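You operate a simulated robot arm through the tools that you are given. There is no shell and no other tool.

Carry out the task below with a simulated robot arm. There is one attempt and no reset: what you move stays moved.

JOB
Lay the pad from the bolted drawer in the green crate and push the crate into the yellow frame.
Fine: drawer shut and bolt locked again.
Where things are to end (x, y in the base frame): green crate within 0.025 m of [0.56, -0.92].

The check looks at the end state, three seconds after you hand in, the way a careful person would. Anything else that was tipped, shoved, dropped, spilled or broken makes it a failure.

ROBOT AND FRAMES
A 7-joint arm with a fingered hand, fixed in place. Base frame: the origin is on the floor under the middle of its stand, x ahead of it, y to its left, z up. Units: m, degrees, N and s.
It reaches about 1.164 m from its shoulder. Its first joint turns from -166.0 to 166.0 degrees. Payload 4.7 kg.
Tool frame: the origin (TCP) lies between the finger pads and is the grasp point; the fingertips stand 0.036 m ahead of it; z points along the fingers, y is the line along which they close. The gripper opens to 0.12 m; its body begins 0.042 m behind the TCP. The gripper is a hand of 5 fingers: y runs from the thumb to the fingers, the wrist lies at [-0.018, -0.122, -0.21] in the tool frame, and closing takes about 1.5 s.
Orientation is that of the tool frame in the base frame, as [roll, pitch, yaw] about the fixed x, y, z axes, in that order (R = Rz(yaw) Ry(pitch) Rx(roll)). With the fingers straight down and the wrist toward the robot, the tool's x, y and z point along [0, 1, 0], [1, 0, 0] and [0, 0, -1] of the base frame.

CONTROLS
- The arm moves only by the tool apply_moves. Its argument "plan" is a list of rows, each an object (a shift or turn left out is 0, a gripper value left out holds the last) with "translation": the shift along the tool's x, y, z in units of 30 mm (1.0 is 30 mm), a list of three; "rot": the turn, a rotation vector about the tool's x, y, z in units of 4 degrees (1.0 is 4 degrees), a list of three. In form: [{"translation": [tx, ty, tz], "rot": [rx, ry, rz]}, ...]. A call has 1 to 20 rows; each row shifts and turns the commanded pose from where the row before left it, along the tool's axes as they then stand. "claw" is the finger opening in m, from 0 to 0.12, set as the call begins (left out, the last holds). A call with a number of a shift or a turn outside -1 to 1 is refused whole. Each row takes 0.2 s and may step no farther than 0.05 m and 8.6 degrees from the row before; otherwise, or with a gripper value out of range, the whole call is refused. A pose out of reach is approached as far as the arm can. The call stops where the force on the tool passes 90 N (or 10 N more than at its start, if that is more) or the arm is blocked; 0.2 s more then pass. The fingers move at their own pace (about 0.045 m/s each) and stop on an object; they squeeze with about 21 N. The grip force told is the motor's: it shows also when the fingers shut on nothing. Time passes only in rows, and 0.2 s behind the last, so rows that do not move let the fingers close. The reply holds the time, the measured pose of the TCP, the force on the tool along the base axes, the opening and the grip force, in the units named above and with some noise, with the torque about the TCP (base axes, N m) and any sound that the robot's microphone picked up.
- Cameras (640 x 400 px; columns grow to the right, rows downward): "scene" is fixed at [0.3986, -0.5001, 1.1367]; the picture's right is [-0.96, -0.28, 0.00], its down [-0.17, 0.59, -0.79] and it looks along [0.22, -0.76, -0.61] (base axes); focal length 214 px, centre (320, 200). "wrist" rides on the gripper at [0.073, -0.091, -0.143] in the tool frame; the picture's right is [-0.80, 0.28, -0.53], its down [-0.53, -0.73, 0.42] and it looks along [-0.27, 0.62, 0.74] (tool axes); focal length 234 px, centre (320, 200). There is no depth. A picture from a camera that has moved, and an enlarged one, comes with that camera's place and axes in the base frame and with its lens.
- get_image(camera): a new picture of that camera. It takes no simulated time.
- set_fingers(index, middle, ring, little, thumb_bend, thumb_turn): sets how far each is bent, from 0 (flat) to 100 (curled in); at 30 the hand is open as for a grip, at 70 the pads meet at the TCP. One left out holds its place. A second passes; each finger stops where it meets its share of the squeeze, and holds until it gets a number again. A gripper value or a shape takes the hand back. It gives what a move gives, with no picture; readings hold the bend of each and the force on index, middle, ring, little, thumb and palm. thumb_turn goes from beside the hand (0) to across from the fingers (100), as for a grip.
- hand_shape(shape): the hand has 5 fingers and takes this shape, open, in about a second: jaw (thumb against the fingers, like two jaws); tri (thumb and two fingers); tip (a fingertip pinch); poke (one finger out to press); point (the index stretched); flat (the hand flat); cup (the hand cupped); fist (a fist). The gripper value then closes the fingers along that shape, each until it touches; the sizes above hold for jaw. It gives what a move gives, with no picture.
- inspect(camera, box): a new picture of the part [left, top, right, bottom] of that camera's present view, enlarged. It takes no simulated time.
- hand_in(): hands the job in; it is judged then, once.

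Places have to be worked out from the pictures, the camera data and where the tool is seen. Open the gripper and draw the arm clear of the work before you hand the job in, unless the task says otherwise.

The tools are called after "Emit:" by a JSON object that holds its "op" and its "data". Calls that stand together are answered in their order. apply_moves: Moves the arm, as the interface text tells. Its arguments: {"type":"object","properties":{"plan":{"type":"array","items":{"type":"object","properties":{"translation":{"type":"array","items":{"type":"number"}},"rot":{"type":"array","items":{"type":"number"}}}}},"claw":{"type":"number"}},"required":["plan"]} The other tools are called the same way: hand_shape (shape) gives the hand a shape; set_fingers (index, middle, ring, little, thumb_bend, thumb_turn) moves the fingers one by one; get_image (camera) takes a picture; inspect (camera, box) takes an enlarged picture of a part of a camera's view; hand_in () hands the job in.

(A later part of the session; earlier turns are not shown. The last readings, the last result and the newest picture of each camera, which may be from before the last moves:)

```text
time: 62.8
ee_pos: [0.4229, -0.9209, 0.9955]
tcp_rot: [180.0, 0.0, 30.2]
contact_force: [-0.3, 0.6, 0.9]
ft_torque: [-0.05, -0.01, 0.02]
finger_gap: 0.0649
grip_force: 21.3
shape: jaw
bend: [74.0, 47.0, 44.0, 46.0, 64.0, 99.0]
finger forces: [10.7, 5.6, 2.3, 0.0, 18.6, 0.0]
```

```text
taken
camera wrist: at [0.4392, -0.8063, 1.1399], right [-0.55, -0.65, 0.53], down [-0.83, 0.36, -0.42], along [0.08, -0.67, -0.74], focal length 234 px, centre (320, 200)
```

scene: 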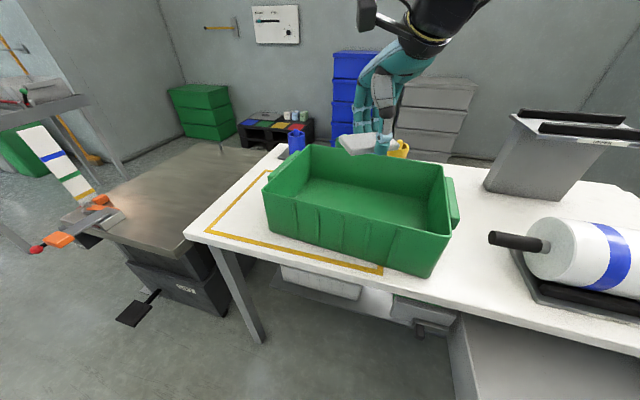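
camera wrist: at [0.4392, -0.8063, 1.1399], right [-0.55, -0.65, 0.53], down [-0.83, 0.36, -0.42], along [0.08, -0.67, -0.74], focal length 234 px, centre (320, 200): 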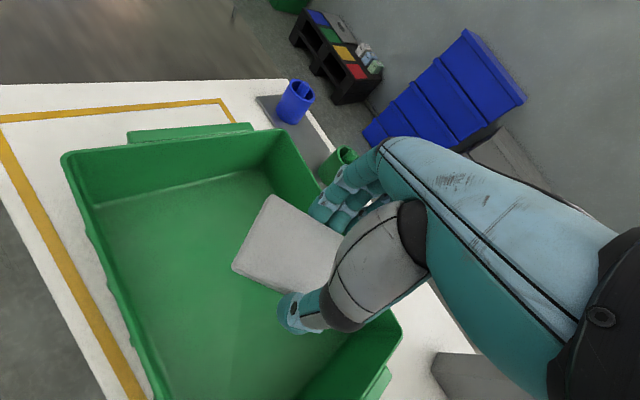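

Well inside the crate. Lower to about 2–3 cm above the crate floor.

Emit:
{"op": "apply_moves", "data": {"plan": [{"translation": [0, 0, 0.89]}, {"translation": [0, 0, 0.89]}, {"translation": [0, 0, 0.89]}, {"translation": [0, 0, 0.89]}, {"translation": [0, 0, 0.89]}, {"translation": [0, 0, 0.89]}]}}

Emit:
{"op": "get_image", "data": {"camera": "scene"}}

Emit:
{"op": "get_image", "data": {"camera": "wrist"}}

```text
time: 64.2
ee_pos: [0.4213, -0.9199, 0.8352]
tcp_rot: [-179.9, 0.0, 30.5]
contact_force: [-0.1, -0.4, 0.3]
ft_torque: [0.0, -0.02, -0.02]
finger_gap: 0.0644
grip_force: 21.6
shape: jaw
bend: [74.0, 47.0, 44.0, 46.0, 64.0, 99.0]
finger forces: [10.7, 5.5, 2.4, 0.1, 18.5, 0.0]
```

```text
taken
```

scene: 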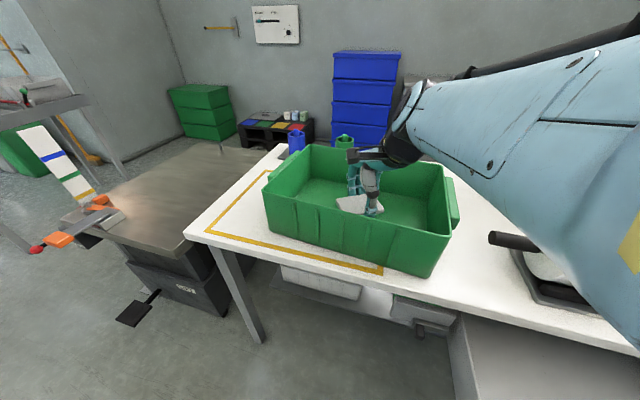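

```text
taken
camera wrist: at [0.4381, -0.8058, 0.9797], right [-0.55, -0.65, 0.53], down [-0.83, 0.36, -0.42], along [0.08, -0.67, -0.74], focal length 234 px, centre (320, 200)
```

wrist: 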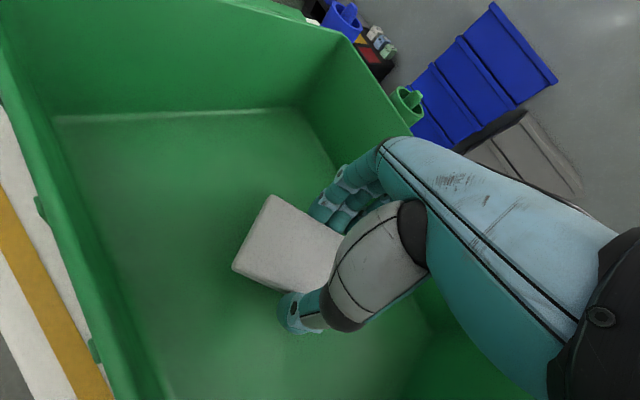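

Continue lowering in small steps, watching for floor contact.

Emit:
{"op": "apply_moves", "data": {"plan": [{"translation": [0, 0, 0.2]}, {"translation": [0, 0, 0.2]}, {"translation": [0, 0, 0.15]}]}}

```text
time: 65.0
ee_pos: [0.4201, -0.9198, 0.8201]
tcp_rot: [-179.9, 0.0, 30.4]
contact_force: [-1.2, -0.5, -0.3]
ft_torque: [0.01, 0.03, -0.01]
finger_gap: 0.0643
grip_force: 20.5
shape: jaw
bend: [74.0, 47.0, 44.0, 46.0, 64.0, 99.0]
finger forces: [10.6, 5.5, 2.4, 0.0, 18.5, 0.0]
```

No contact yet; lower a few more millimetres.

Emit:
{"op": "apply_moves", "data": {"plan": [{"translation": [0, 0, 0.13]}, {"translation": [0, 0, 0.1]}]}}

Emit:
{"op": "get_image", "data": {"camera": "wrist"}}

Emit:
{"op": "inspect", "data": {"camera": "scene", "box": [250, 130, 470, 280]}}

```text
time: 65.6
ee_pos: [0.4209, -0.9198, 0.8128]
tcp_rot: [179.9, 0.0, 30.4]
contact_force: [-0.3, 0.0, -0.5]
ft_torque: [0.01, 0.02, 0.02]
finger_gap: 0.0643
grip_force: 20.9
shape: jaw
bend: [74.0, 47.0, 44.0, 46.0, 64.0, 99.0]
finger forces: [10.6, 5.5, 2.3, 0.1, 18.5, 0.0]
```

```text
taken
camera wrist: at [0.4383, -0.806, 0.9563], right [-0.55, -0.65, 0.53], down [-0.83, 0.36, -0.42], along [0.08, -0.67, -0.74], focal length 234 px, centre (320, 200)
```

wrist: 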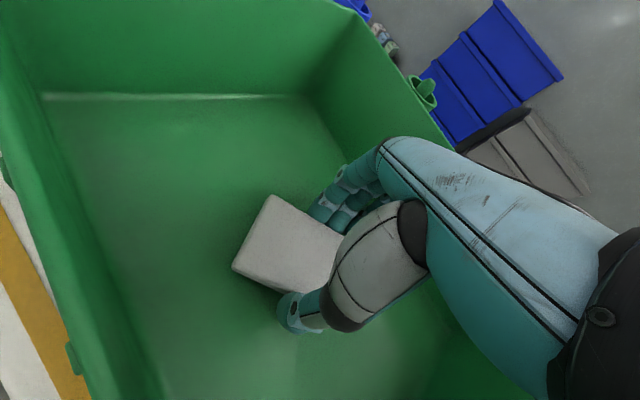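

```text
2.67 times, centred on (360, 205) of scene
camera zoom: at [0.3986, -0.5001, 1.1367], right [-0.96, -0.28, 0.0], down [-0.17, 0.59, -0.79], along [0.22, -0.76, -0.61], focal length 572 px, centre (213, 187)
```

zoom: 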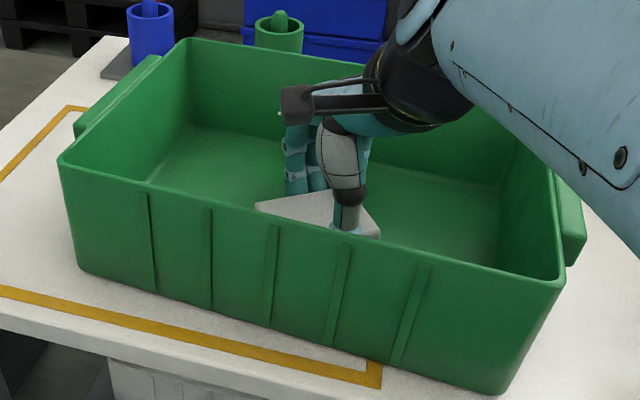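

Still no contact. Lower in 3 mm steps.

Emit:
{"op": "apply_moves", "data": {"plan": [{"translation": [0, 0, 0.1]}, {"translation": [0, 0, 0.1]}]}}

```text
time: 66.2
ee_pos: [0.4206, -0.9198, 0.8064]
tcp_rot: [180.0, 0.0, 30.4]
contact_force: [-0.3, -0.1, 0.0]
ft_torque: [0.0, 0.02, 0.03]
finger_gap: 0.0647
grip_force: 20.8
shape: jaw
bend: [74.0, 47.0, 44.0, 46.0, 64.0, 99.0]
finger forces: [10.6, 5.5, 2.3, 0.0, 18.5, 0.0]
```

Emit:
{"op": "apply_moves", "data": {"plan": [{"translation": [0, 0, 0.1]}, {"translation": [0, 0, 0.1]}]}}

Emit:
{"op": "inspect", "data": {"camera": "wrist", "box": [200, 150, 440, 350]}}

```text
time: 66.8
ee_pos: [0.4215, -0.921, 0.8035]
tcp_rot: [179.7, 0.1, 30.4]
contact_force: [-1.0, 0.8, 11.1]
ft_torque: [0.25, 0.14, -0.03]
finger_gap: 0.0646
grip_force: 20.7
shape: jaw
bend: [74.0, 47.0, 44.0, 46.0, 64.0, 99.0]
finger forces: [10.7, 5.7, 2.7, 0.1, 20.3, 0.1]
```

```text
2.00 times, centred on (320, 250) of wrist
camera zoom: at [0.4382, -0.8057, 0.947], right [-0.55, -0.65, 0.53], down [-0.83, 0.36, -0.43], along [0.08, -0.67, -0.73], focal length 468 px, centre (320, 100)
```

zoom: 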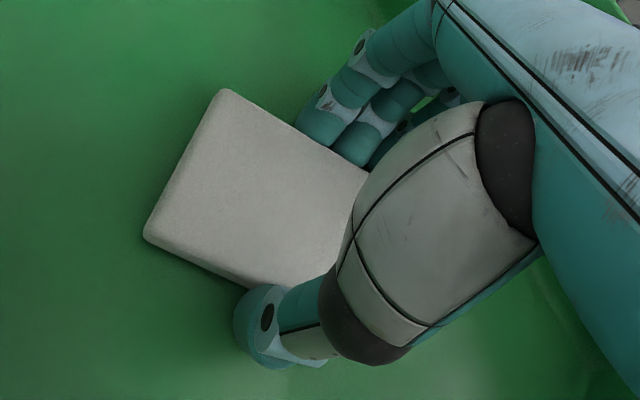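

Pad rests on the crate floor (11 N). Open the fingers and wait, then rise.

Emit:
{"op": "apply_moves", "data": {"plan": [{"translation": [0, 0, -0.06]}, {}, {}, {}, {}, {}], "claw": 0.1}}

Emit:
{"op": "inspect", "data": {"camera": "wrist", "box": [200, 150, 440, 350]}}

```text
time: 68.2
ee_pos: [0.421, -0.9198, 0.803]
tcp_rot: [180.0, 0.1, 30.5]
contact_force: [-1.3, 0.9, 5.1]
ft_torque: [-0.23, -0.05, -0.02]
finger_gap: 0.0983
grip_force: 0.2
shape: jaw
bend: [26.0, 34.0, 32.0, 32.0, 49.0, 99.0]
finger forces: [0.1, 5.1, 0.0, 0.0, 0.1, 0.0]
```

```text
2.00 times, centred on (320, 250) of wrist
camera zoom: at [0.4381, -0.8057, 0.9465], right [-0.55, -0.65, 0.53], down [-0.83, 0.36, -0.42], along [0.08, -0.67, -0.74], focal length 468 px, centre (320, 100)
```

zoom: 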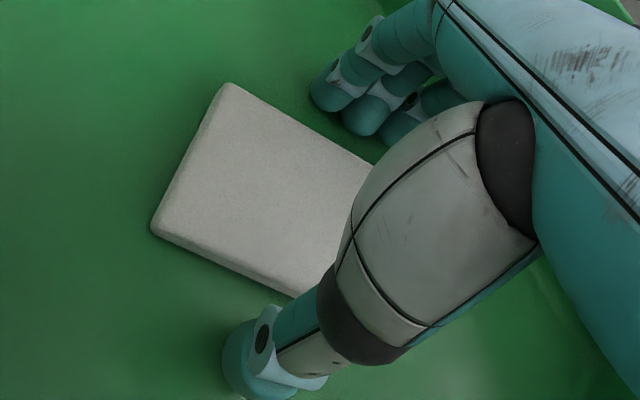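

The pad is released and lies flat. Rise straight up.

Emit:
{"op": "apply_moves", "data": {"plan": [{"translation": [0, 0, -0.3]}, {"translation": [0, 0, -0.6]}, {"translation": [0, 0, -0.9]}, {"translation": [0, 0, -0.9]}, {"translation": [0, 0, -0.9]}, {"translation": [0, 0, -0.9]}, {"translation": [0, 0, -0.9]}, {"translation": [0, 0, -0.9]}]}}

Emit:
{"op": "get_image", "data": {"camera": "wrist"}}

Emit:
{"op": "get_image", "data": {"camera": "scene"}}

```text
time: 70.0
ee_pos: [0.4211, -0.9197, 0.9906]
tcp_rot: [-179.9, 0.0, 30.4]
contact_force: [0.5, -0.6, -0.4]
ft_torque: [0.03, 0.01, 0.02]
finger_gap: 0.0997
grip_force: 0.0
shape: jaw
bend: [26.0, 34.0, 32.0, 32.0, 49.0, 99.0]
finger forces: [0.1, 0.0, 0.0, 0.0, 0.0, 0.0]
```

```text
taken
camera wrist: at [0.4388, -0.8057, 1.1348], right [-0.55, -0.65, 0.52], down [-0.83, 0.36, -0.42], along [0.08, -0.67, -0.74], focal length 234 px, centre (320, 200)
```

wrist: 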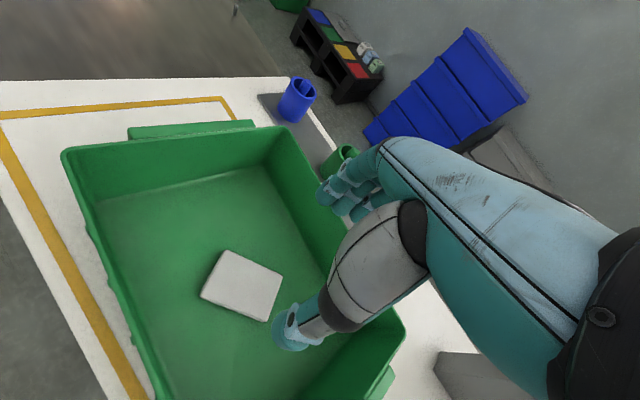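

```text
taken
```

scene: 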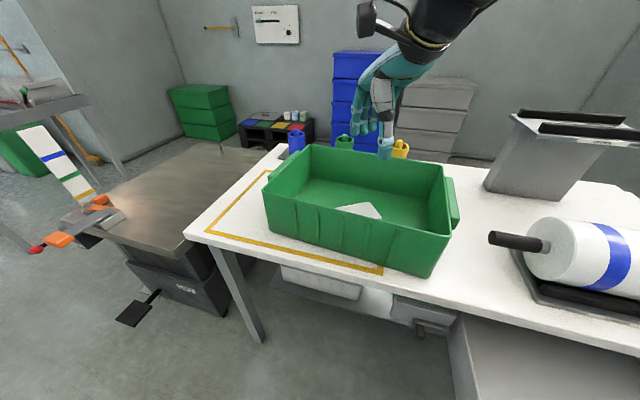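

Pad is in the crate. Next I want accurate crate and frame geometry from this view.

Emit:
{"op": "inspect", "data": {"camera": "wrist", "box": [0, 60, 340, 272]}}

Emit:
{"op": "inspect", "data": {"camera": "wrist", "box": [60, 240, 440, 400]}}

Emit:
{"op": "inspect", "data": {"camera": "scene", "box": [170, 120, 490, 300]}}

```text
1.88 times, centred on (170, 166) of wrist
camera zoom: at [0.4388, -0.8057, 1.1348], right [-0.55, -0.65, 0.52], down [-0.83, 0.36, -0.42], along [0.08, -0.67, -0.74], focal length 441 px, centre (602, 264)
```

zoom: 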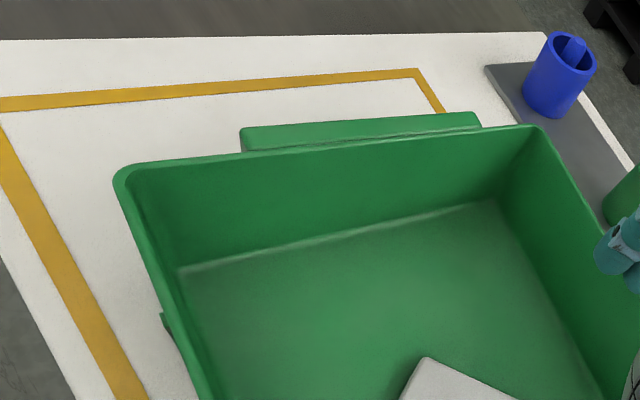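

```text
1.68 times, centred on (250, 320) of wrist
camera zoom: at [0.4388, -0.8057, 1.1348], right [-0.55, -0.65, 0.52], down [-0.83, 0.36, -0.42], along [0.08, -0.67, -0.74], focal length 394 px, centre (438, -2)
```

zoom: 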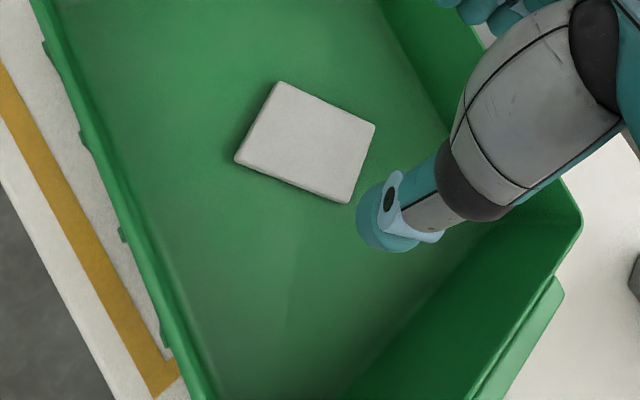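

```text
2.00 times, centred on (330, 210) of scene
camera zoom: at [0.3986, -0.5001, 1.1367], right [-0.96, -0.28, 0.0], down [-0.17, 0.59, -0.79], along [0.22, -0.76, -0.61], focal length 429 px, centre (300, 180)
```

zoom: 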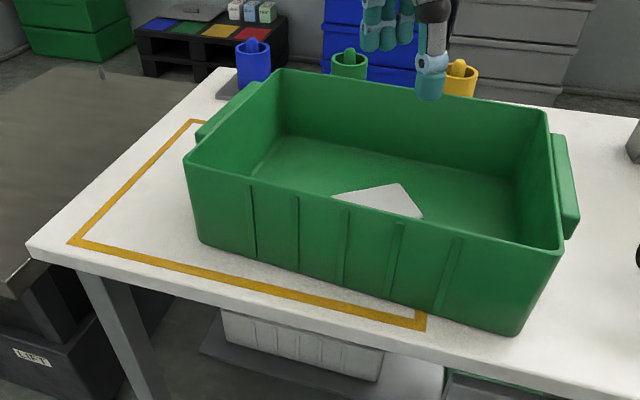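

Crate rim centre ≈ (0.428, -0.923), yaw ≈ -4.3°, rim z ≈ 0.882; frame centre ≈ (0.557, -0.92). I'll pinch the crate's front wall at its middle from above and drag it +x 0.13 m while straightening it. First turn the hand to yaw -4° and move over the wall.

Emit:
{"op": "apply_moves", "data": {"plan": [{"rot": [0, 0, 0.964]}, {"rot": [0, 0, 0.964]}, {"rot": [0, 0, 0.964]}, {"rot": [0, 0, 0.964]}, {"rot": [0, 0, 0.964]}, {"rot": [0, 0, 0.964]}, {"rot": [0, 0, 0.964]}, {"rot": [0, 0, 0.964]}, {"rot": [0, 0, 0.964]}, {"translation": [0.06, -0.98, 0]}, {"translation": [0.06, -0.98, 0]}, {"translation": [0.06, -0.98, 0]}, {"translation": [0.06, -0.98, 0]}], "claw": 0.12}}

Emit:
{"op": "get_image", "data": {"camera": "wrist"}}

Emit:
{"op": "get_image", "data": {"camera": "scene"}}

```text
time: 72.8
ee_pos: [0.4382, -0.8036, 0.9898]
tcp_rot: [180.0, 0.1, -4.4]
contact_force: [0.4, 0.3, -1.0]
ft_torque: [0.01, 0.0, 0.0]
finger_gap: 0.1197
grip_force: 0.1
shape: jaw
bend: [30.0, 30.0, 30.0, 30.0, 30.0, 98.0]
finger forces: [0.1, 0.0, 0.1, 0.0, 0.0, 0.0]
```

```text
taken
camera wrist: at [0.5172, -0.7195, 1.1345], right [-0.82, -0.22, 0.53], down [-0.47, 0.77, -0.42], along [-0.31, -0.6, -0.74], focal length 234 px, centre (320, 200)
```

wrist: 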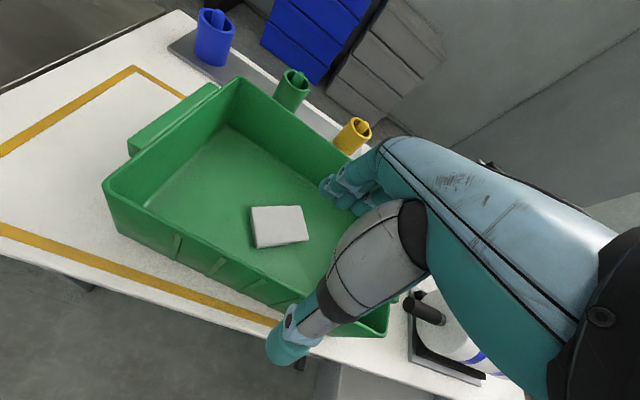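

```text
taken
```

scene: 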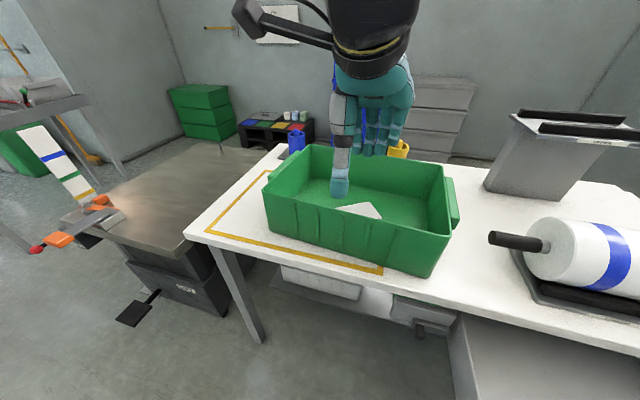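

Thumb is outside, fingers inside the front wall. Lower to TCP z ≈ 0.87 and check.

Emit:
{"op": "apply_moves", "data": {"plan": [{"translation": [0, 0, 0.9]}, {"translation": [0, 0, 0.9]}, {"translation": [0, 0, 0.9]}, {"translation": [0, 0, 0.9]}, {"translation": [0, 0, 0.4]}]}}

Emit:
{"op": "get_image", "data": {"camera": "wrist"}}

Emit:
{"op": "get_image", "data": {"camera": "scene"}}

```text
time: 74.0
ee_pos: [0.4376, -0.8046, 0.8713]
tcp_rot: [180.0, 0.0, -4.4]
contact_force: [0.4, -0.8, 0.8]
ft_torque: [0.03, -0.01, -0.01]
finger_gap: 0.1197
grip_force: 0.0
shape: jaw
bend: [30.0, 30.0, 30.0, 30.0, 30.0, 98.0]
finger forces: [0.0, 0.0, 0.1, 0.1, 0.0, 0.0]
```

```text
taken
camera wrist: at [0.5169, -0.7188, 1.0147], right [-0.82, -0.22, 0.53], down [-0.47, 0.77, -0.42], along [-0.31, -0.6, -0.74], focal length 234 px, centre (320, 200)
```

wrist: 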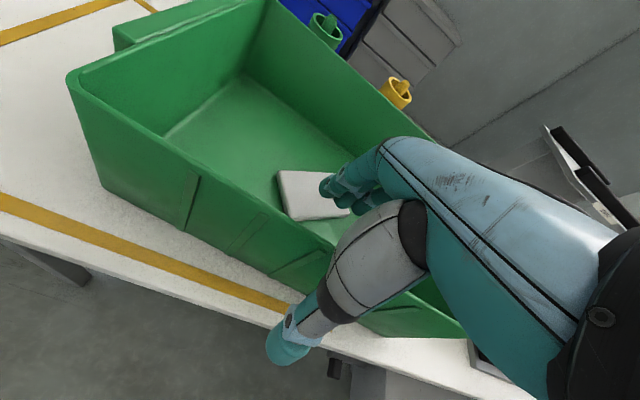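

```text
taken
```

scene: 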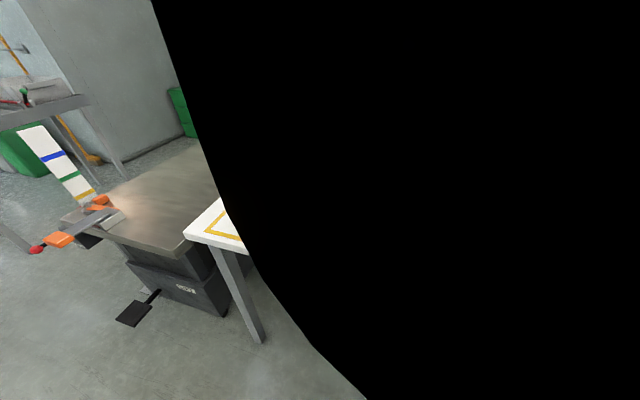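

The wall is between thumb and fingers. Close the grip on the wall.

Emit:
{"op": "apply_moves", "data": {"plan": [{}, {}, {}, {}, {}, {}, {}, {}, {}], "claw": 0.0}}

Emit:
{"op": "get_image", "data": {"camera": "wrist"}}

```text
time: 76.0
ee_pos: [0.438, -0.8026, 0.8697]
tcp_rot: [179.9, 0.0, -4.4]
contact_force: [0.0, 1.5, 0.0]
ft_torque: [0.08, -0.03, 0.04]
finger_gap: 0.0003
grip_force: 21.3
shape: jaw
bend: [70.0, 70.0, 70.0, 70.0, 74.0, 100.0]
finger forces: [9.1, 5.2, 2.0, 0.0, 18.6, 0.0]
```

```text
taken
camera wrist: at [0.5171, -0.7188, 1.0147], right [-0.82, -0.22, 0.53], down [-0.47, 0.77, -0.42], along [-0.31, -0.6, -0.74], focal length 234 px, centre (320, 200)
```

wrist: 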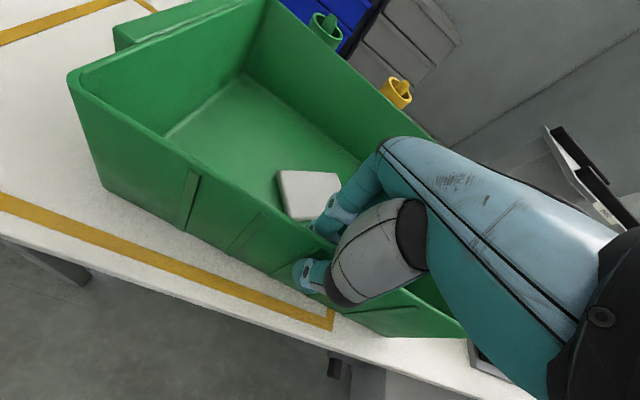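

Firm grip on the wall. Drag slowly along +x, first half of the way, and check that the crate follows.

Emit:
{"op": "apply_moves", "data": {"plan": [{"translation": [0.25, -0.025, 0]}, {"translation": [0.35, -0.037, 0]}, {"translation": [0.4, -0.042, 0]}, {"translation": [0.4, -0.042, 0]}, {"translation": [0.4, -0.042, 0]}, {"translation": [0.3, -0.03, 0]}]}}

Emit:
{"op": "get_image", "data": {"camera": "wrist"}}

```text
time: 77.4
ee_pos: [0.5005, -0.801, 0.8705]
tcp_rot: [180.0, 0.0, -4.4]
contact_force: [-1.4, 0.1, -0.3]
ft_torque: [-0.01, 0.04, -0.07]
finger_gap: 0.0004
grip_force: 21.1
shape: jaw
bend: [70.0, 70.0, 70.0, 70.0, 74.0, 100.0]
finger forces: [13.8, 4.1, 0.1, 0.0, 17.9, 0.0]
```

```text
taken
camera wrist: at [0.5806, -0.7168, 1.0148], right [-0.82, -0.22, 0.53], down [-0.47, 0.77, -0.42], along [-0.31, -0.6, -0.74], focal length 234 px, centre (320, 200)
```

wrist: 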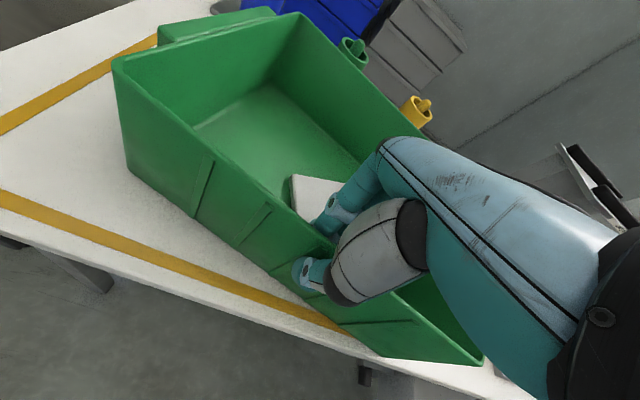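

The crate follows but pivots about the pinch (crate yaw now ≈ -12°, centre ≈ (0.479, -0.913)). I test whether twisting the hand turns it back.

Emit:
{"op": "apply_moves", "data": {"plan": [{"rot": [0, 0, -0.7]}, {"rot": [0, 0, -0.7]}, {"rot": [0, 0, -0.7]}, {"rot": [0, 0, -0.7]}]}}

Emit:
{"op": "get_image", "data": {"camera": "wrist"}}

```text
time: 78.4
ee_pos: [0.5004, -0.802, 0.8714]
tcp_rot: [-179.9, -0.1, 7.0]
contact_force: [0.1, 1.4, 0.1]
ft_torque: [-0.02, -0.05, -0.09]
finger_gap: 0.0009
grip_force: 21.6
shape: jaw
bend: [70.0, 70.0, 70.0, 70.0, 74.0, 100.0]
finger forces: [15.4, 2.1, 0.1, 0.0, 18.0, 0.1]
```

```text
taken
camera wrist: at [0.562, -0.7034, 1.0151], right [-0.76, -0.37, 0.53], down [-0.62, 0.66, -0.42], along [-0.19, -0.65, -0.74], focal length 234 px, centre (320, 200)
```

wrist: 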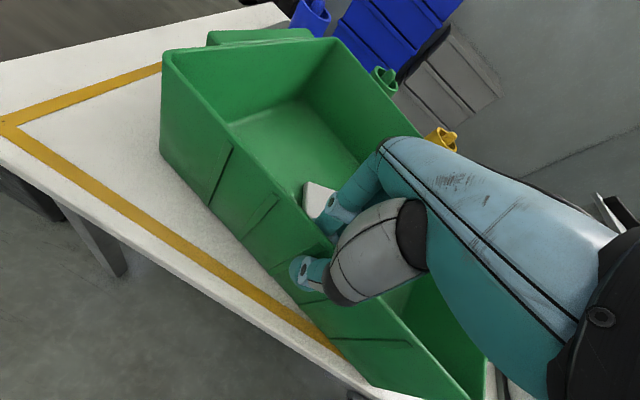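

The pinch acts as a pivot, so I'll straighten the crate another way: release, and push its front wall near the -x end toward -y with closed fingers from outside (turns it counter-clockwise). First open and lift clear.

Emit:
{"op": "apply_moves", "data": {"plan": [{}, {}, {}, {}, {}, {}], "claw": 0.12}}

Emit:
{"op": "apply_moves", "data": {"plan": [{"translation": [0, 0, -0.5]}, {"translation": [0, 0, -0.8]}, {"translation": [0, 0, -0.8]}, {"translation": [0, 0, -0.8]}, {"translation": [0, 0, -0.8]}]}}

Emit:
{"op": "get_image", "data": {"camera": "wrist"}}

Emit:
{"op": "get_image", "data": {"camera": "scene"}}

```text
time: 79.8
ee_pos: [0.5001, -0.8021, 0.8708]
tcp_rot: [180.0, 0.0, 6.8]
contact_force: [0.8, -0.4, -0.9]
ft_torque: [-0.01, 0.0, 0.02]
finger_gap: 0.1198
grip_force: 0.0
shape: jaw
bend: [30.0, 30.0, 30.0, 30.0, 30.0, 98.0]
finger forces: [0.0, 0.0, 0.1, 0.1, 0.1, 0.0]
```

```text
time: 81.0
ee_pos: [0.5009, -0.8015, 0.9809]
tcp_rot: [180.0, -0.1, 6.8]
contact_force: [0.3, 0.5, -0.4]
ft_torque: [0.02, -0.03, 0.0]
finger_gap: 0.1196
grip_force: 0.0
shape: jaw
bend: [30.0, 30.0, 30.0, 30.0, 30.0, 98.0]
finger forces: [0.0, 0.1, 0.0, 0.1, 0.1, 0.0]
```

```text
taken
camera wrist: at [0.5629, -0.7037, 1.1262], right [-0.76, -0.37, 0.53], down [-0.62, 0.66, -0.42], along [-0.19, -0.65, -0.74], focal length 234 px, centre (320, 200)
```

wrist: 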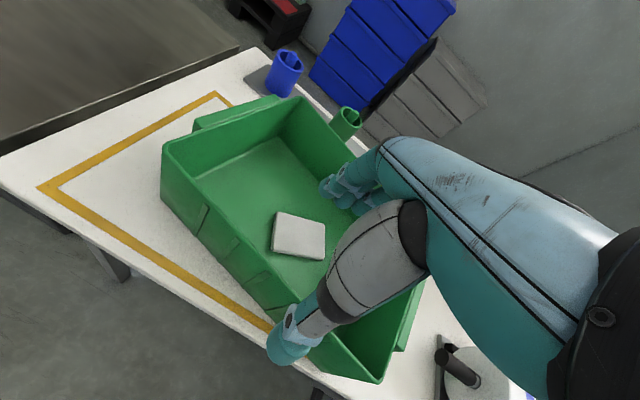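

```text
taken
```

scene: 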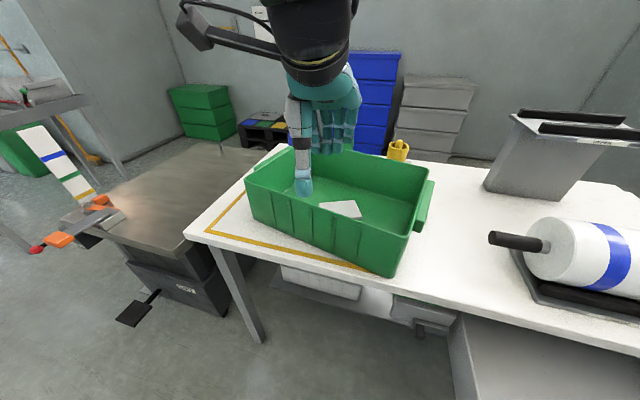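

Crate now: centre ≈ (0.478, -0.9175), yaw ≈ -13°. I close the fingers, turn to yaw 15°, and come down outside the front wall near its -x end.

Emit:
{"op": "apply_moves", "data": {"plan": [{"rot": [0, 0, -0.7]}, {"rot": [0, 0, -0.7]}, {"rot": [0, 0, -0.65]}, {"translation": [-0.49, -0.9, 0]}, {"translation": [-0.49, -0.9, 0]}, {"translation": [-0.49, -0.9, 0]}, {"translation": [-0.49, -0.9, 0]}, {"translation": [-0.49, -0.9, 0]}, {"translation": [0, 0, 0.867]}, {"translation": [0, 0, 0.867]}, {"translation": [0, 0, 0.867]}, {"translation": [0, 0, 0.867]}, {"translation": [0, 0, 0.867]}], "claw": 0.0}}

Emit:
{"op": "get_image", "data": {"camera": "wrist"}}

Emit:
{"op": "get_image", "data": {"camera": "scene"}}

```text
time: 83.8
ee_pos: [0.3945, -0.691, 0.8535]
tcp_rot: [-180.0, 0.0, 14.9]
contact_force: [0.7, -1.2, 0.2]
ft_torque: [-0.02, 0.01, -0.01]
finger_gap: 0.0
grip_force: 20.5
shape: jaw
bend: [70.0, 70.0, 70.0, 70.0, 52.0, 100.0]
finger forces: [0.0, 0.0, 0.1, 0.1, 0.0, 0.2]
```

```text
taken
camera wrist: at [0.4418, -0.5849, 0.9967], right [-0.7, -0.48, 0.53], down [-0.7, 0.57, -0.43], along [-0.1, -0.67, -0.74], focal length 234 px, centre (320, 200)
```

wrist: 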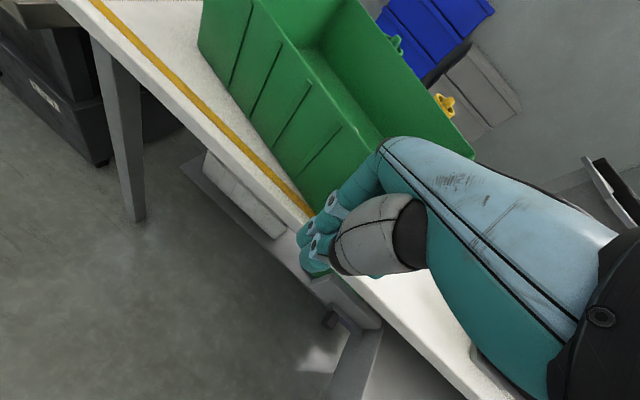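

```text
taken
```

scene: 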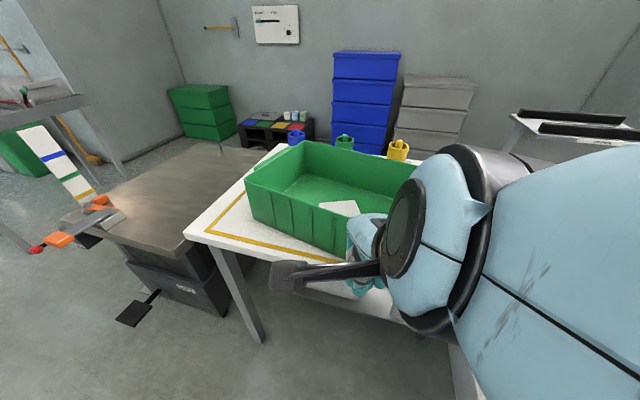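

Push toward -y in small steps.

Emit:
{"op": "apply_moves", "data": {"plan": [{"translation": [-0.129, 0.483, 0]}, {"translation": [-0.129, 0.483, 0]}, {"translation": [-0.129, 0.483, 0]}, {"translation": [-0.129, 0.483, 0]}]}}

Emit:
{"op": "get_image", "data": {"camera": "wrist"}}

Emit:
{"op": "get_image", "data": {"camera": "scene"}}

```text
time: 84.8
ee_pos: [0.3938, -0.7507, 0.8514]
tcp_rot: [179.9, -0.1, 15.0]
contact_force: [0.5, 1.9, -1.1]
ft_torque: [-0.02, -0.03, -0.03]
finger_gap: 0.0
grip_force: 20.3
shape: jaw
bend: [70.0, 70.0, 70.0, 70.0, 52.0, 100.0]
finger forces: [0.0, 0.0, 1.4, 0.1, 0.0, 0.0]
```

```text
taken
camera wrist: at [0.4413, -0.6447, 0.9959], right [-0.7, -0.48, 0.53], down [-0.7, 0.57, -0.42], along [-0.1, -0.67, -0.74], focal length 234 px, centre (320, 200)
```

wrist: 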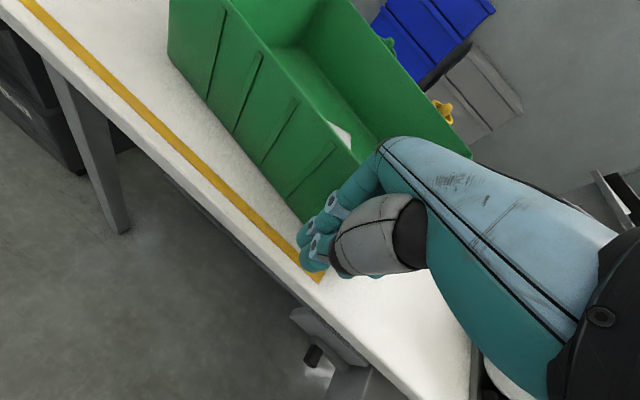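

```text
taken
```

scene: 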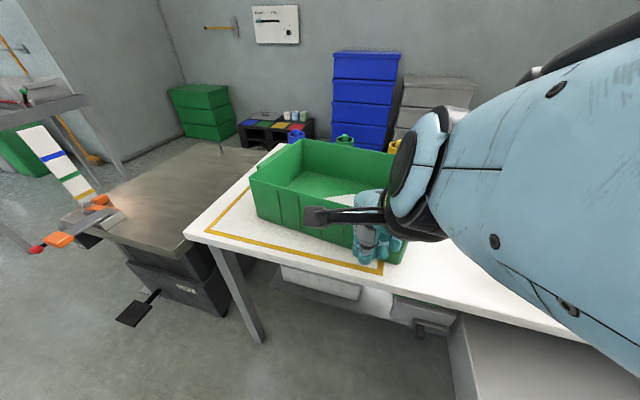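

It rotates as planned. Push another 30 mm and measure.

Emit:
{"op": "apply_moves", "data": {"plan": [{"translation": [-0.129, 0.483, 0]}, {"translation": [-0.129, 0.483, 0]}]}}

Emit:
{"op": "get_image", "data": {"camera": "wrist"}}

Emit:
{"op": "get_image", "data": {"camera": "scene"}}

```text
time: 85.4
ee_pos: [0.3942, -0.7811, 0.8512]
tcp_rot: [-180.0, -0.1, 15.0]
contact_force: [0.4, 1.7, -0.1]
ft_torque: [-0.01, -0.02, -0.01]
finger_gap: 0.0
grip_force: 21.0
shape: jaw
bend: [70.0, 70.0, 70.0, 70.0, 52.0, 100.0]
finger forces: [0.0, 0.1, 1.5, 0.0, 0.0, 0.0]
```

```text
taken
camera wrist: at [0.4416, -0.6743, 0.9958], right [-0.7, -0.48, 0.53], down [-0.7, 0.57, -0.42], along [-0.1, -0.67, -0.74], focal length 234 px, centre (320, 200)
```

wrist: 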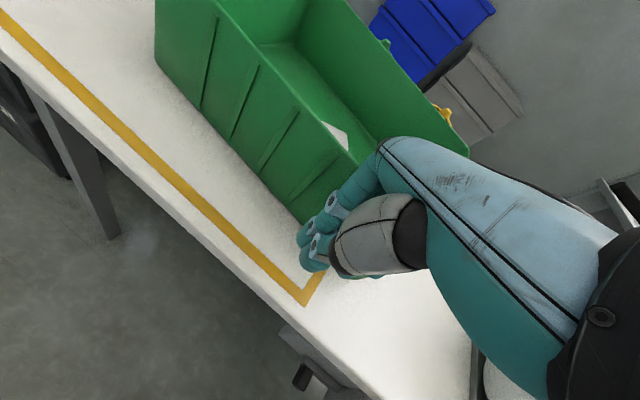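

```text
taken
```

scene: 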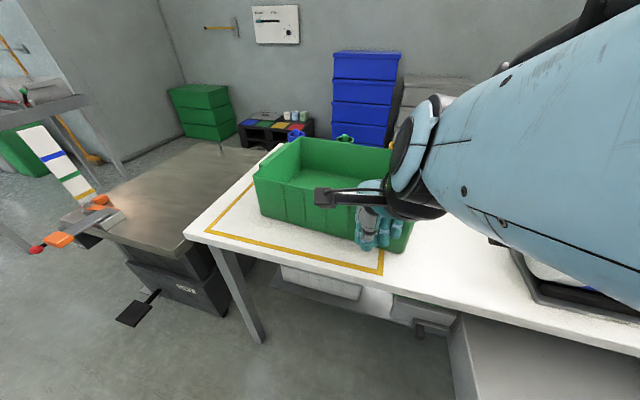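

Emit:
{"op": "inspect", "data": {"camera": "scene", "box": [180, 120, 440, 290]}}

Emit:
{"op": "inspect", "data": {"camera": "wrist", "box": [100, 0, 400, 240]}}

```text
2.35 times, centred on (310, 205) of scene
camera zoom: at [0.3986, -0.5001, 1.1367], right [-0.96, -0.28, 0.0], down [-0.17, 0.59, -0.79], along [0.22, -0.76, -0.61], focal length 505 px, centre (344, 188)
```

zoom: 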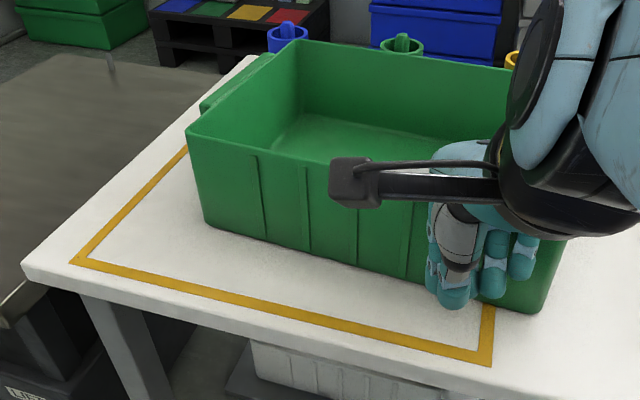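

```text
1.67 times, centred on (250, 120) of wrist
camera zoom: at [0.4416, -0.6743, 0.9958], right [-0.7, -0.48, 0.53], down [-0.7, 0.57, -0.42], along [-0.1, -0.67, -0.74], focal length 390 px, centre (437, 333)
```

zoom: 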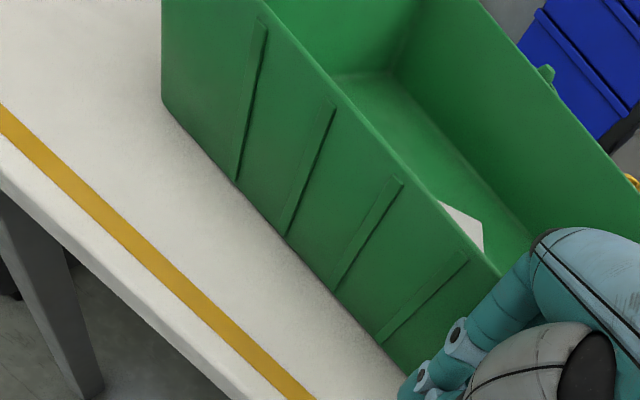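

Crate is now ≈ yaw -4.5° at centre (0.472, -0.966). I stop here; next I'll pinch the front wall near its +x end and pull toward +y, which turns it further counter-clockwise and brings y back. First retract and rise.

Emit:
{"op": "apply_moves", "data": {"plan": [{"translation": [0.129, -0.483, 0]}, {"translation": [0.129, -0.483, 0]}, {"translation": [0, 0, -0.8]}, {"translation": [0, 0, -0.8]}, {"translation": [0, 0, -0.8]}, {"translation": [0, 0, -0.6]}]}}

Emit:
{"op": "apply_moves", "data": {"plan": [{"translation": [0.9, 0.2, 0]}, {"translation": [0.9, 0.2, 0]}, {"translation": [0.9, 0.2, 0]}, {"translation": [0.9, 0.2, 0]}, {"translation": [0.9, 0.2, 0]}, {"translation": [0.9, 0.2, 0]}, {"translation": [0.6, 0.2, 0]}], "claw": 0.12}}

Emit:
{"op": "get_image", "data": {"camera": "wrist"}}

Emit:
{"op": "get_image", "data": {"camera": "scene"}}

```text
time: 86.8
ee_pos: [0.3948, -0.7504, 0.9425]
tcp_rot: [-180.0, 0.0, 15.0]
contact_force: [0.3, -0.6, -0.4]
ft_torque: [0.0, 0.02, 0.01]
finger_gap: 0.0
grip_force: 21.0
shape: jaw
bend: [70.0, 70.0, 70.0, 70.0, 52.0, 100.0]
finger forces: [0.0, 0.1, 0.1, 0.0, 0.1, 0.0]
```

```text
time: 88.4
ee_pos: [0.5805, -0.7447, 0.9423]
tcp_rot: [180.0, 0.0, 14.9]
contact_force: [-0.9, 0.3, -0.1]
ft_torque: [0.02, -0.02, 0.02]
finger_gap: 0.1196
grip_force: 0.1
shape: jaw
bend: [30.0, 30.0, 30.0, 30.0, 30.0, 98.0]
finger forces: [0.1, 0.0, 0.0, 0.0, 0.0, 0.1]
```

```text
taken
camera wrist: at [0.6273, -0.6383, 1.0858], right [-0.7, -0.48, 0.53], down [-0.7, 0.57, -0.42], along [-0.1, -0.67, -0.74], focal length 234 px, centre (320, 200)
```

wrist: 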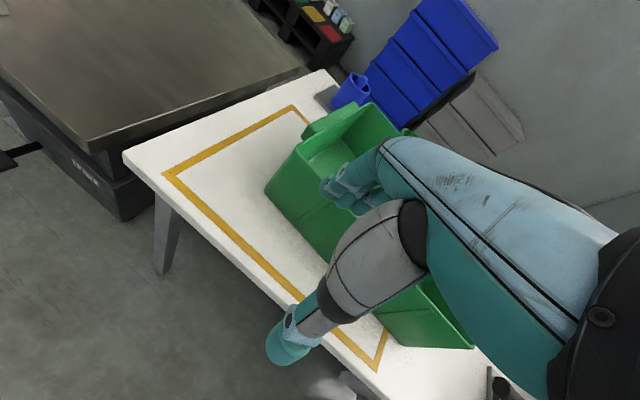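

```text
taken
```

scene: 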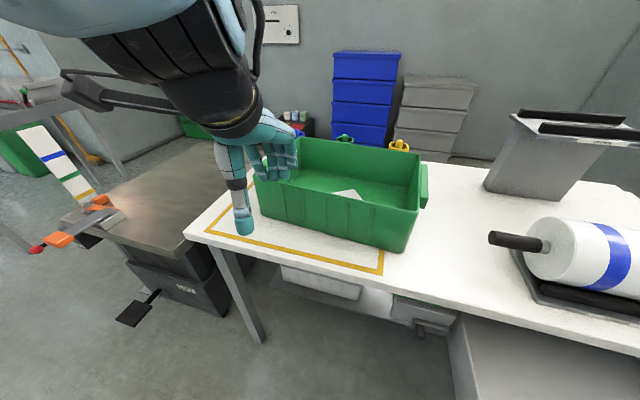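

Emit:
{"op": "inspect", "data": {"camera": "scene", "box": [180, 110, 450, 290]}}

```text
2.22 times, centred on (315, 200) of scene
camera zoom: at [0.3986, -0.5001, 1.1367], right [-0.96, -0.28, 0.0], down [-0.17, 0.59, -0.79], along [0.22, -0.76, -0.61], focal length 477 px, centre (331, 200)
```

zoom: 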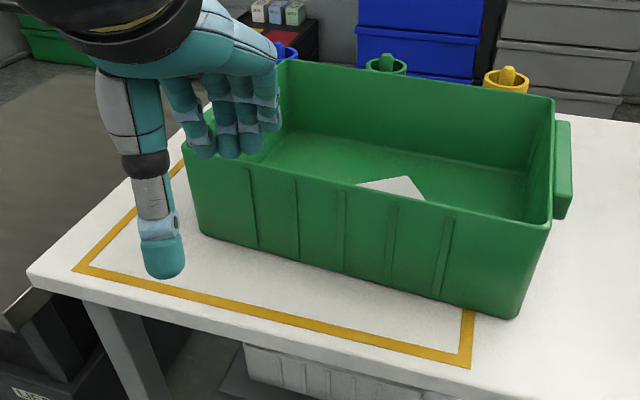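

Crate centre ≈ (0.474, -0.969), yaw ≈ -5°. Move the open hand over the front wall near its +x end, at (0.604, -0.860).

Emit:
{"op": "apply_moves", "data": {"plan": [{"rot": [0, 0, 0.65]}, {"rot": [0, 0, 0.6]}, {"translation": [0.026, 0.98, 0]}, {"translation": [0.026, 0.98, 0]}, {"translation": [0.026, 0.98, 0]}, {"translation": [0.026, 0.98, 0]}]}}

Emit:
{"op": "get_image", "data": {"camera": "wrist"}}

Emit:
{"op": "get_image", "data": {"camera": "scene"}}

```text
time: 89.8
ee_pos: [0.602, -0.8599, 0.9425]
tcp_rot: [180.0, -0.1, 9.9]
contact_force: [-0.7, 0.4, 1.2]
ft_torque: [-0.01, 0.02, -0.02]
finger_gap: 0.1199
grip_force: 0.0
shape: jaw
bend: [30.0, 30.0, 30.0, 30.0, 30.0, 98.0]
finger forces: [0.0, 0.0, 0.0, 0.0, 0.0, 0.0]
```

```text
taken
camera wrist: at [0.6586, -0.7579, 1.0867], right [-0.74, -0.42, 0.53], down [-0.65, 0.63, -0.42], along [-0.15, -0.66, -0.74], focal length 234 px, centre (320, 200)
```

wrist: 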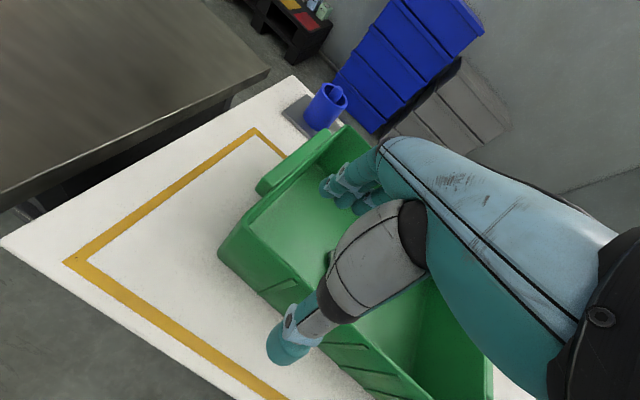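

```text
taken
```

scene: 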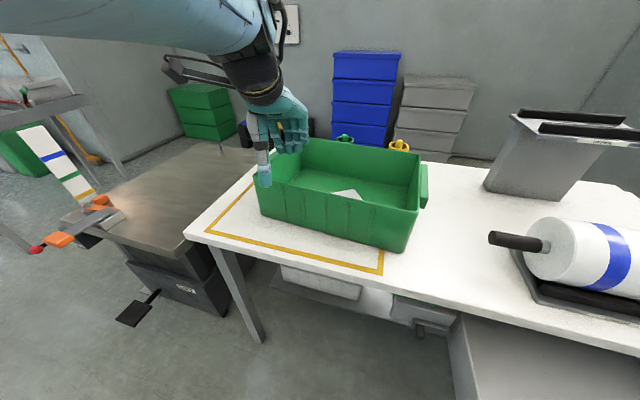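

Emit:
{"op": "inspect", "data": {"camera": "wrist", "box": [180, 110, 420, 380]}}

```text
1.48 times, centred on (300, 245) of wrist
camera zoom: at [0.6586, -0.7579, 1.0867], right [-0.74, -0.42, 0.53], down [-0.65, 0.63, -0.42], along [-0.15, -0.66, -0.74], focal length 347 px, centre (350, 133)
```

zoom: 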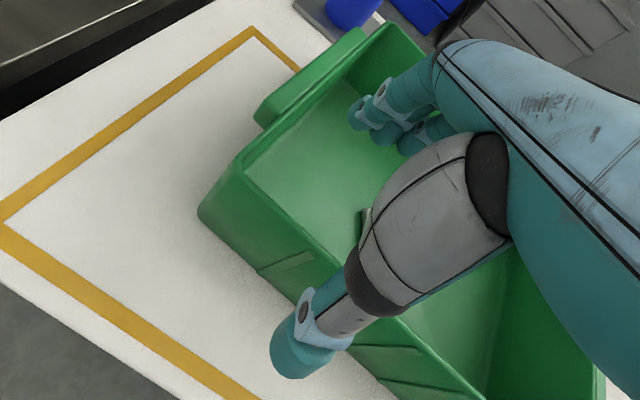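

FL rim corner ≈ (0.663, -0.862), so the hand is over the wall at the right place. Lower and close on the wall.

Emit:
{"op": "apply_moves", "data": {"plan": [{"translation": [0, 0, 0.8]}, {"translation": [0, 0, 0.8]}, {"translation": [0, 0, 0.8]}]}}

Emit:
{"op": "apply_moves", "data": {"plan": [{}, {}, {}, {}, {}, {}, {}, {}, {}], "claw": 0.0}}

Emit:
{"op": "get_image", "data": {"camera": "wrist"}}

```text
time: 90.6
ee_pos: [0.6026, -0.8605, 0.871]
tcp_rot: [179.9, -0.1, 10.0]
contact_force: [-0.8, -0.3, 0.5]
ft_torque: [-0.02, 0.05, 0.01]
finger_gap: 0.1198
grip_force: 0.1
shape: jaw
bend: [30.0, 30.0, 30.0, 30.0, 30.0, 98.0]
finger forces: [0.1, 0.0, 0.0, 0.0, 0.0, 0.0]
```

```text
time: 92.6
ee_pos: [0.6024, -0.8597, 0.8698]
tcp_rot: [180.0, -0.1, 10.0]
contact_force: [-0.5, 0.6, -0.1]
ft_torque: [0.01, -0.01, -0.07]
finger_gap: 0.002
grip_force: 21.2
shape: jaw
bend: [70.0, 70.0, 70.0, 70.0, 74.0, 100.0]
finger forces: [12.0, 3.5, 0.0, 0.0, 17.2, 0.0]
```

```text
taken
camera wrist: at [0.6588, -0.7582, 1.0141], right [-0.74, -0.42, 0.53], down [-0.65, 0.63, -0.42], along [-0.15, -0.66, -0.74], focal length 234 px, centre (320, 200)
```

wrist: 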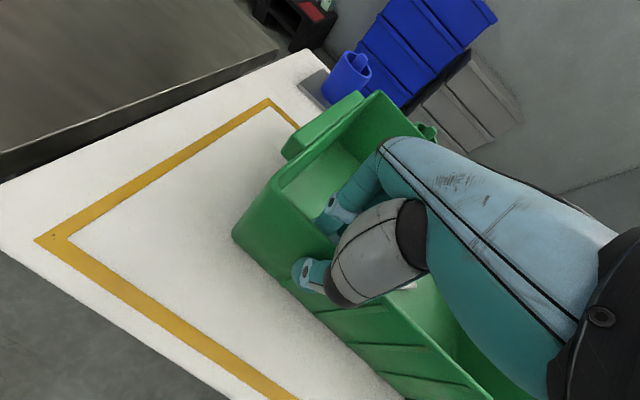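

Gripped. Pull toward +y by ~48 mm in small steps.

Emit:
{"op": "apply_moves", "data": {"plan": [{"translation": [0.07, -0.394, 0]}, {"translation": [0.07, -0.394, 0]}, {"translation": [0.07, -0.394, 0]}, {"translation": [0.07, -0.394, 0]}]}}

Emit:
{"op": "inspect", "data": {"camera": "wrist", "box": [0, 60, 440, 400]}}

Emit:
{"op": "get_image", "data": {"camera": "scene"}}

```text
time: 93.6
ee_pos: [0.6015, -0.8114, 0.8693]
tcp_rot: [179.9, 0.1, 10.0]
contact_force: [-1.1, -1.2, -0.3]
ft_torque: [-0.09, 0.07, 0.02]
finger_gap: 0.0018
grip_force: 21.7
shape: jaw
bend: [70.0, 70.0, 70.0, 70.0, 75.0, 100.0]
finger forces: [11.0, 6.7, 0.1, 0.0, 16.6, 0.1]
```

```text
1.18 times, centred on (220, 230) of wrist
camera zoom: at [0.6587, -0.7099, 1.0141], right [-0.74, -0.41, 0.53], down [-0.65, 0.63, -0.42], along [-0.15, -0.66, -0.74], focal length 276 px, centre (438, 165)
```

zoom: 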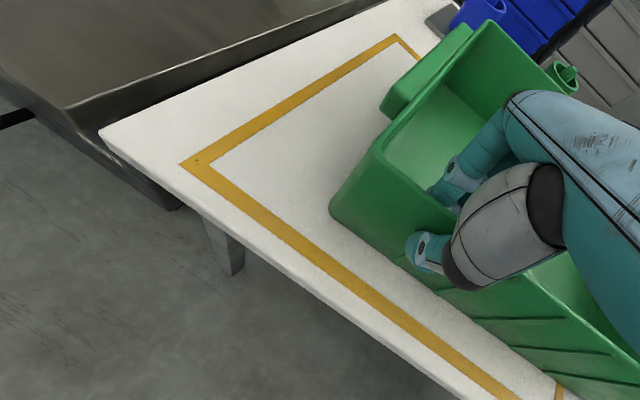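

```text
taken
```

scene: 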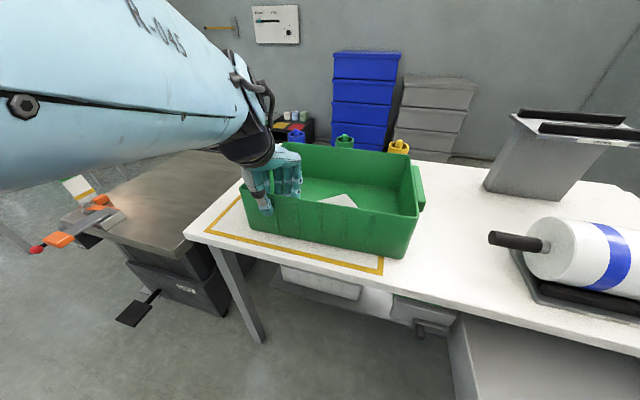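

Emit:
{"op": "inspect", "data": {"camera": "scene", "box": [190, 120, 450, 290]}}

```text
2.35 times, centred on (320, 205) of scene
camera zoom: at [0.3986, -0.5001, 1.1367], right [-0.96, -0.28, 0.0], down [-0.17, 0.59, -0.79], along [0.22, -0.76, -0.61], focal length 505 px, centre (320, 188)
```

zoom: 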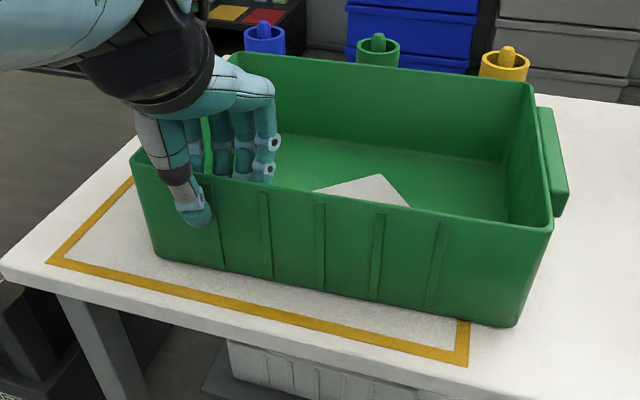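

Crate now ≈ (0.490, -0.9345), yaw ≈ +1.4°: nicely straight. For the remaining +x shift I'll push the -x side at its middle (only ~2 N needed). Release and rise first.

Emit:
{"op": "apply_moves", "data": {"plan": [{}, {}, {}, {}, {}, {}], "claw": 0.12}}

Emit:
{"op": "apply_moves", "data": {"plan": [{"translation": [0, 0, -0.6]}, {"translation": [0, 0, -0.9]}, {"translation": [0, 0, -0.9]}, {"translation": [-0.5, -0.8, 0]}, {"translation": [-0.5, -0.8, 0]}, {"translation": [-0.8, -0.3, -0.3]}, {"translation": [-0.8, 0, -0.3]}, {"translation": [-0.9, 0, -0.3]}, {"translation": [-0.9, 0, 0]}, {"translation": [-0.9, 0, 0]}, {"translation": [-0.9, 0, 0]}, {"translation": [-0.9, 0, 0]}, {"translation": [-0.9, 0, 0]}, {"translation": [-0.9, 0, 0]}, {"translation": [-0.9, 0, 0]}, {"translation": [-0.9, 0, 0]}, {"translation": [-0.9, 0, 0]}], "claw": 0.0}}

Emit:
{"op": "get_image", "data": {"camera": "wrist"}}

Emit:
{"op": "get_image", "data": {"camera": "scene"}}

```text
time: 95.0
ee_pos: [0.6017, -0.8123, 0.8691]
tcp_rot: [-180.0, 0.0, 10.0]
contact_force: [0.4, 0.1, -0.1]
ft_torque: [0.04, 0.0, -0.02]
finger_gap: 0.1197
grip_force: 0.0
shape: jaw
bend: [30.0, 30.0, 30.0, 30.0, 30.0, 98.0]
finger forces: [0.1, 0.1, 0.0, 0.0, 0.1, 0.1]
```

```text
time: 98.6
ee_pos: [0.2506, -0.8165, 0.9691]
tcp_rot: [180.0, -0.1, 10.1]
contact_force: [0.4, 0.4, -0.2]
ft_torque: [0.0, 0.02, -0.01]
finger_gap: 0.0
grip_force: 21.2
shape: jaw
bend: [70.0, 70.0, 70.0, 70.0, 52.0, 100.0]
finger forces: [0.1, 0.0, 0.0, 0.0, 0.0, 0.1]
```

```text
taken
camera wrist: at [0.3067, -0.7143, 1.1132], right [-0.74, -0.42, 0.53], down [-0.65, 0.63, -0.42], along [-0.15, -0.66, -0.74], focal length 234 px, centre (320, 200)
```

wrist: 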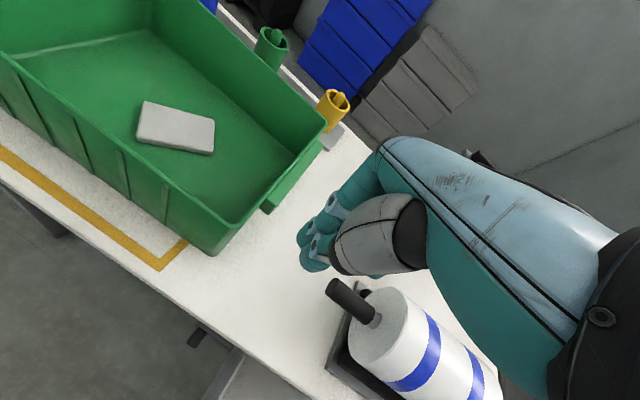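

```text
taken
```

scene: 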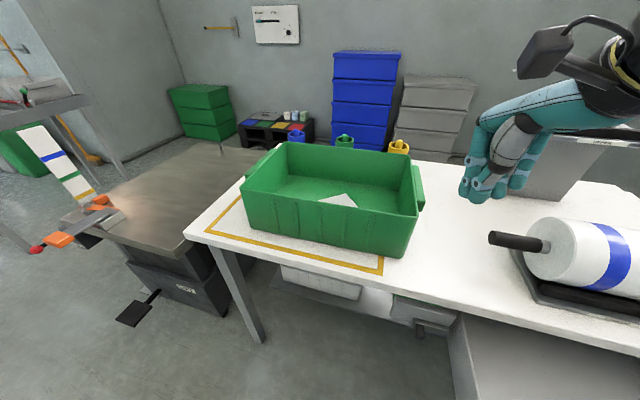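

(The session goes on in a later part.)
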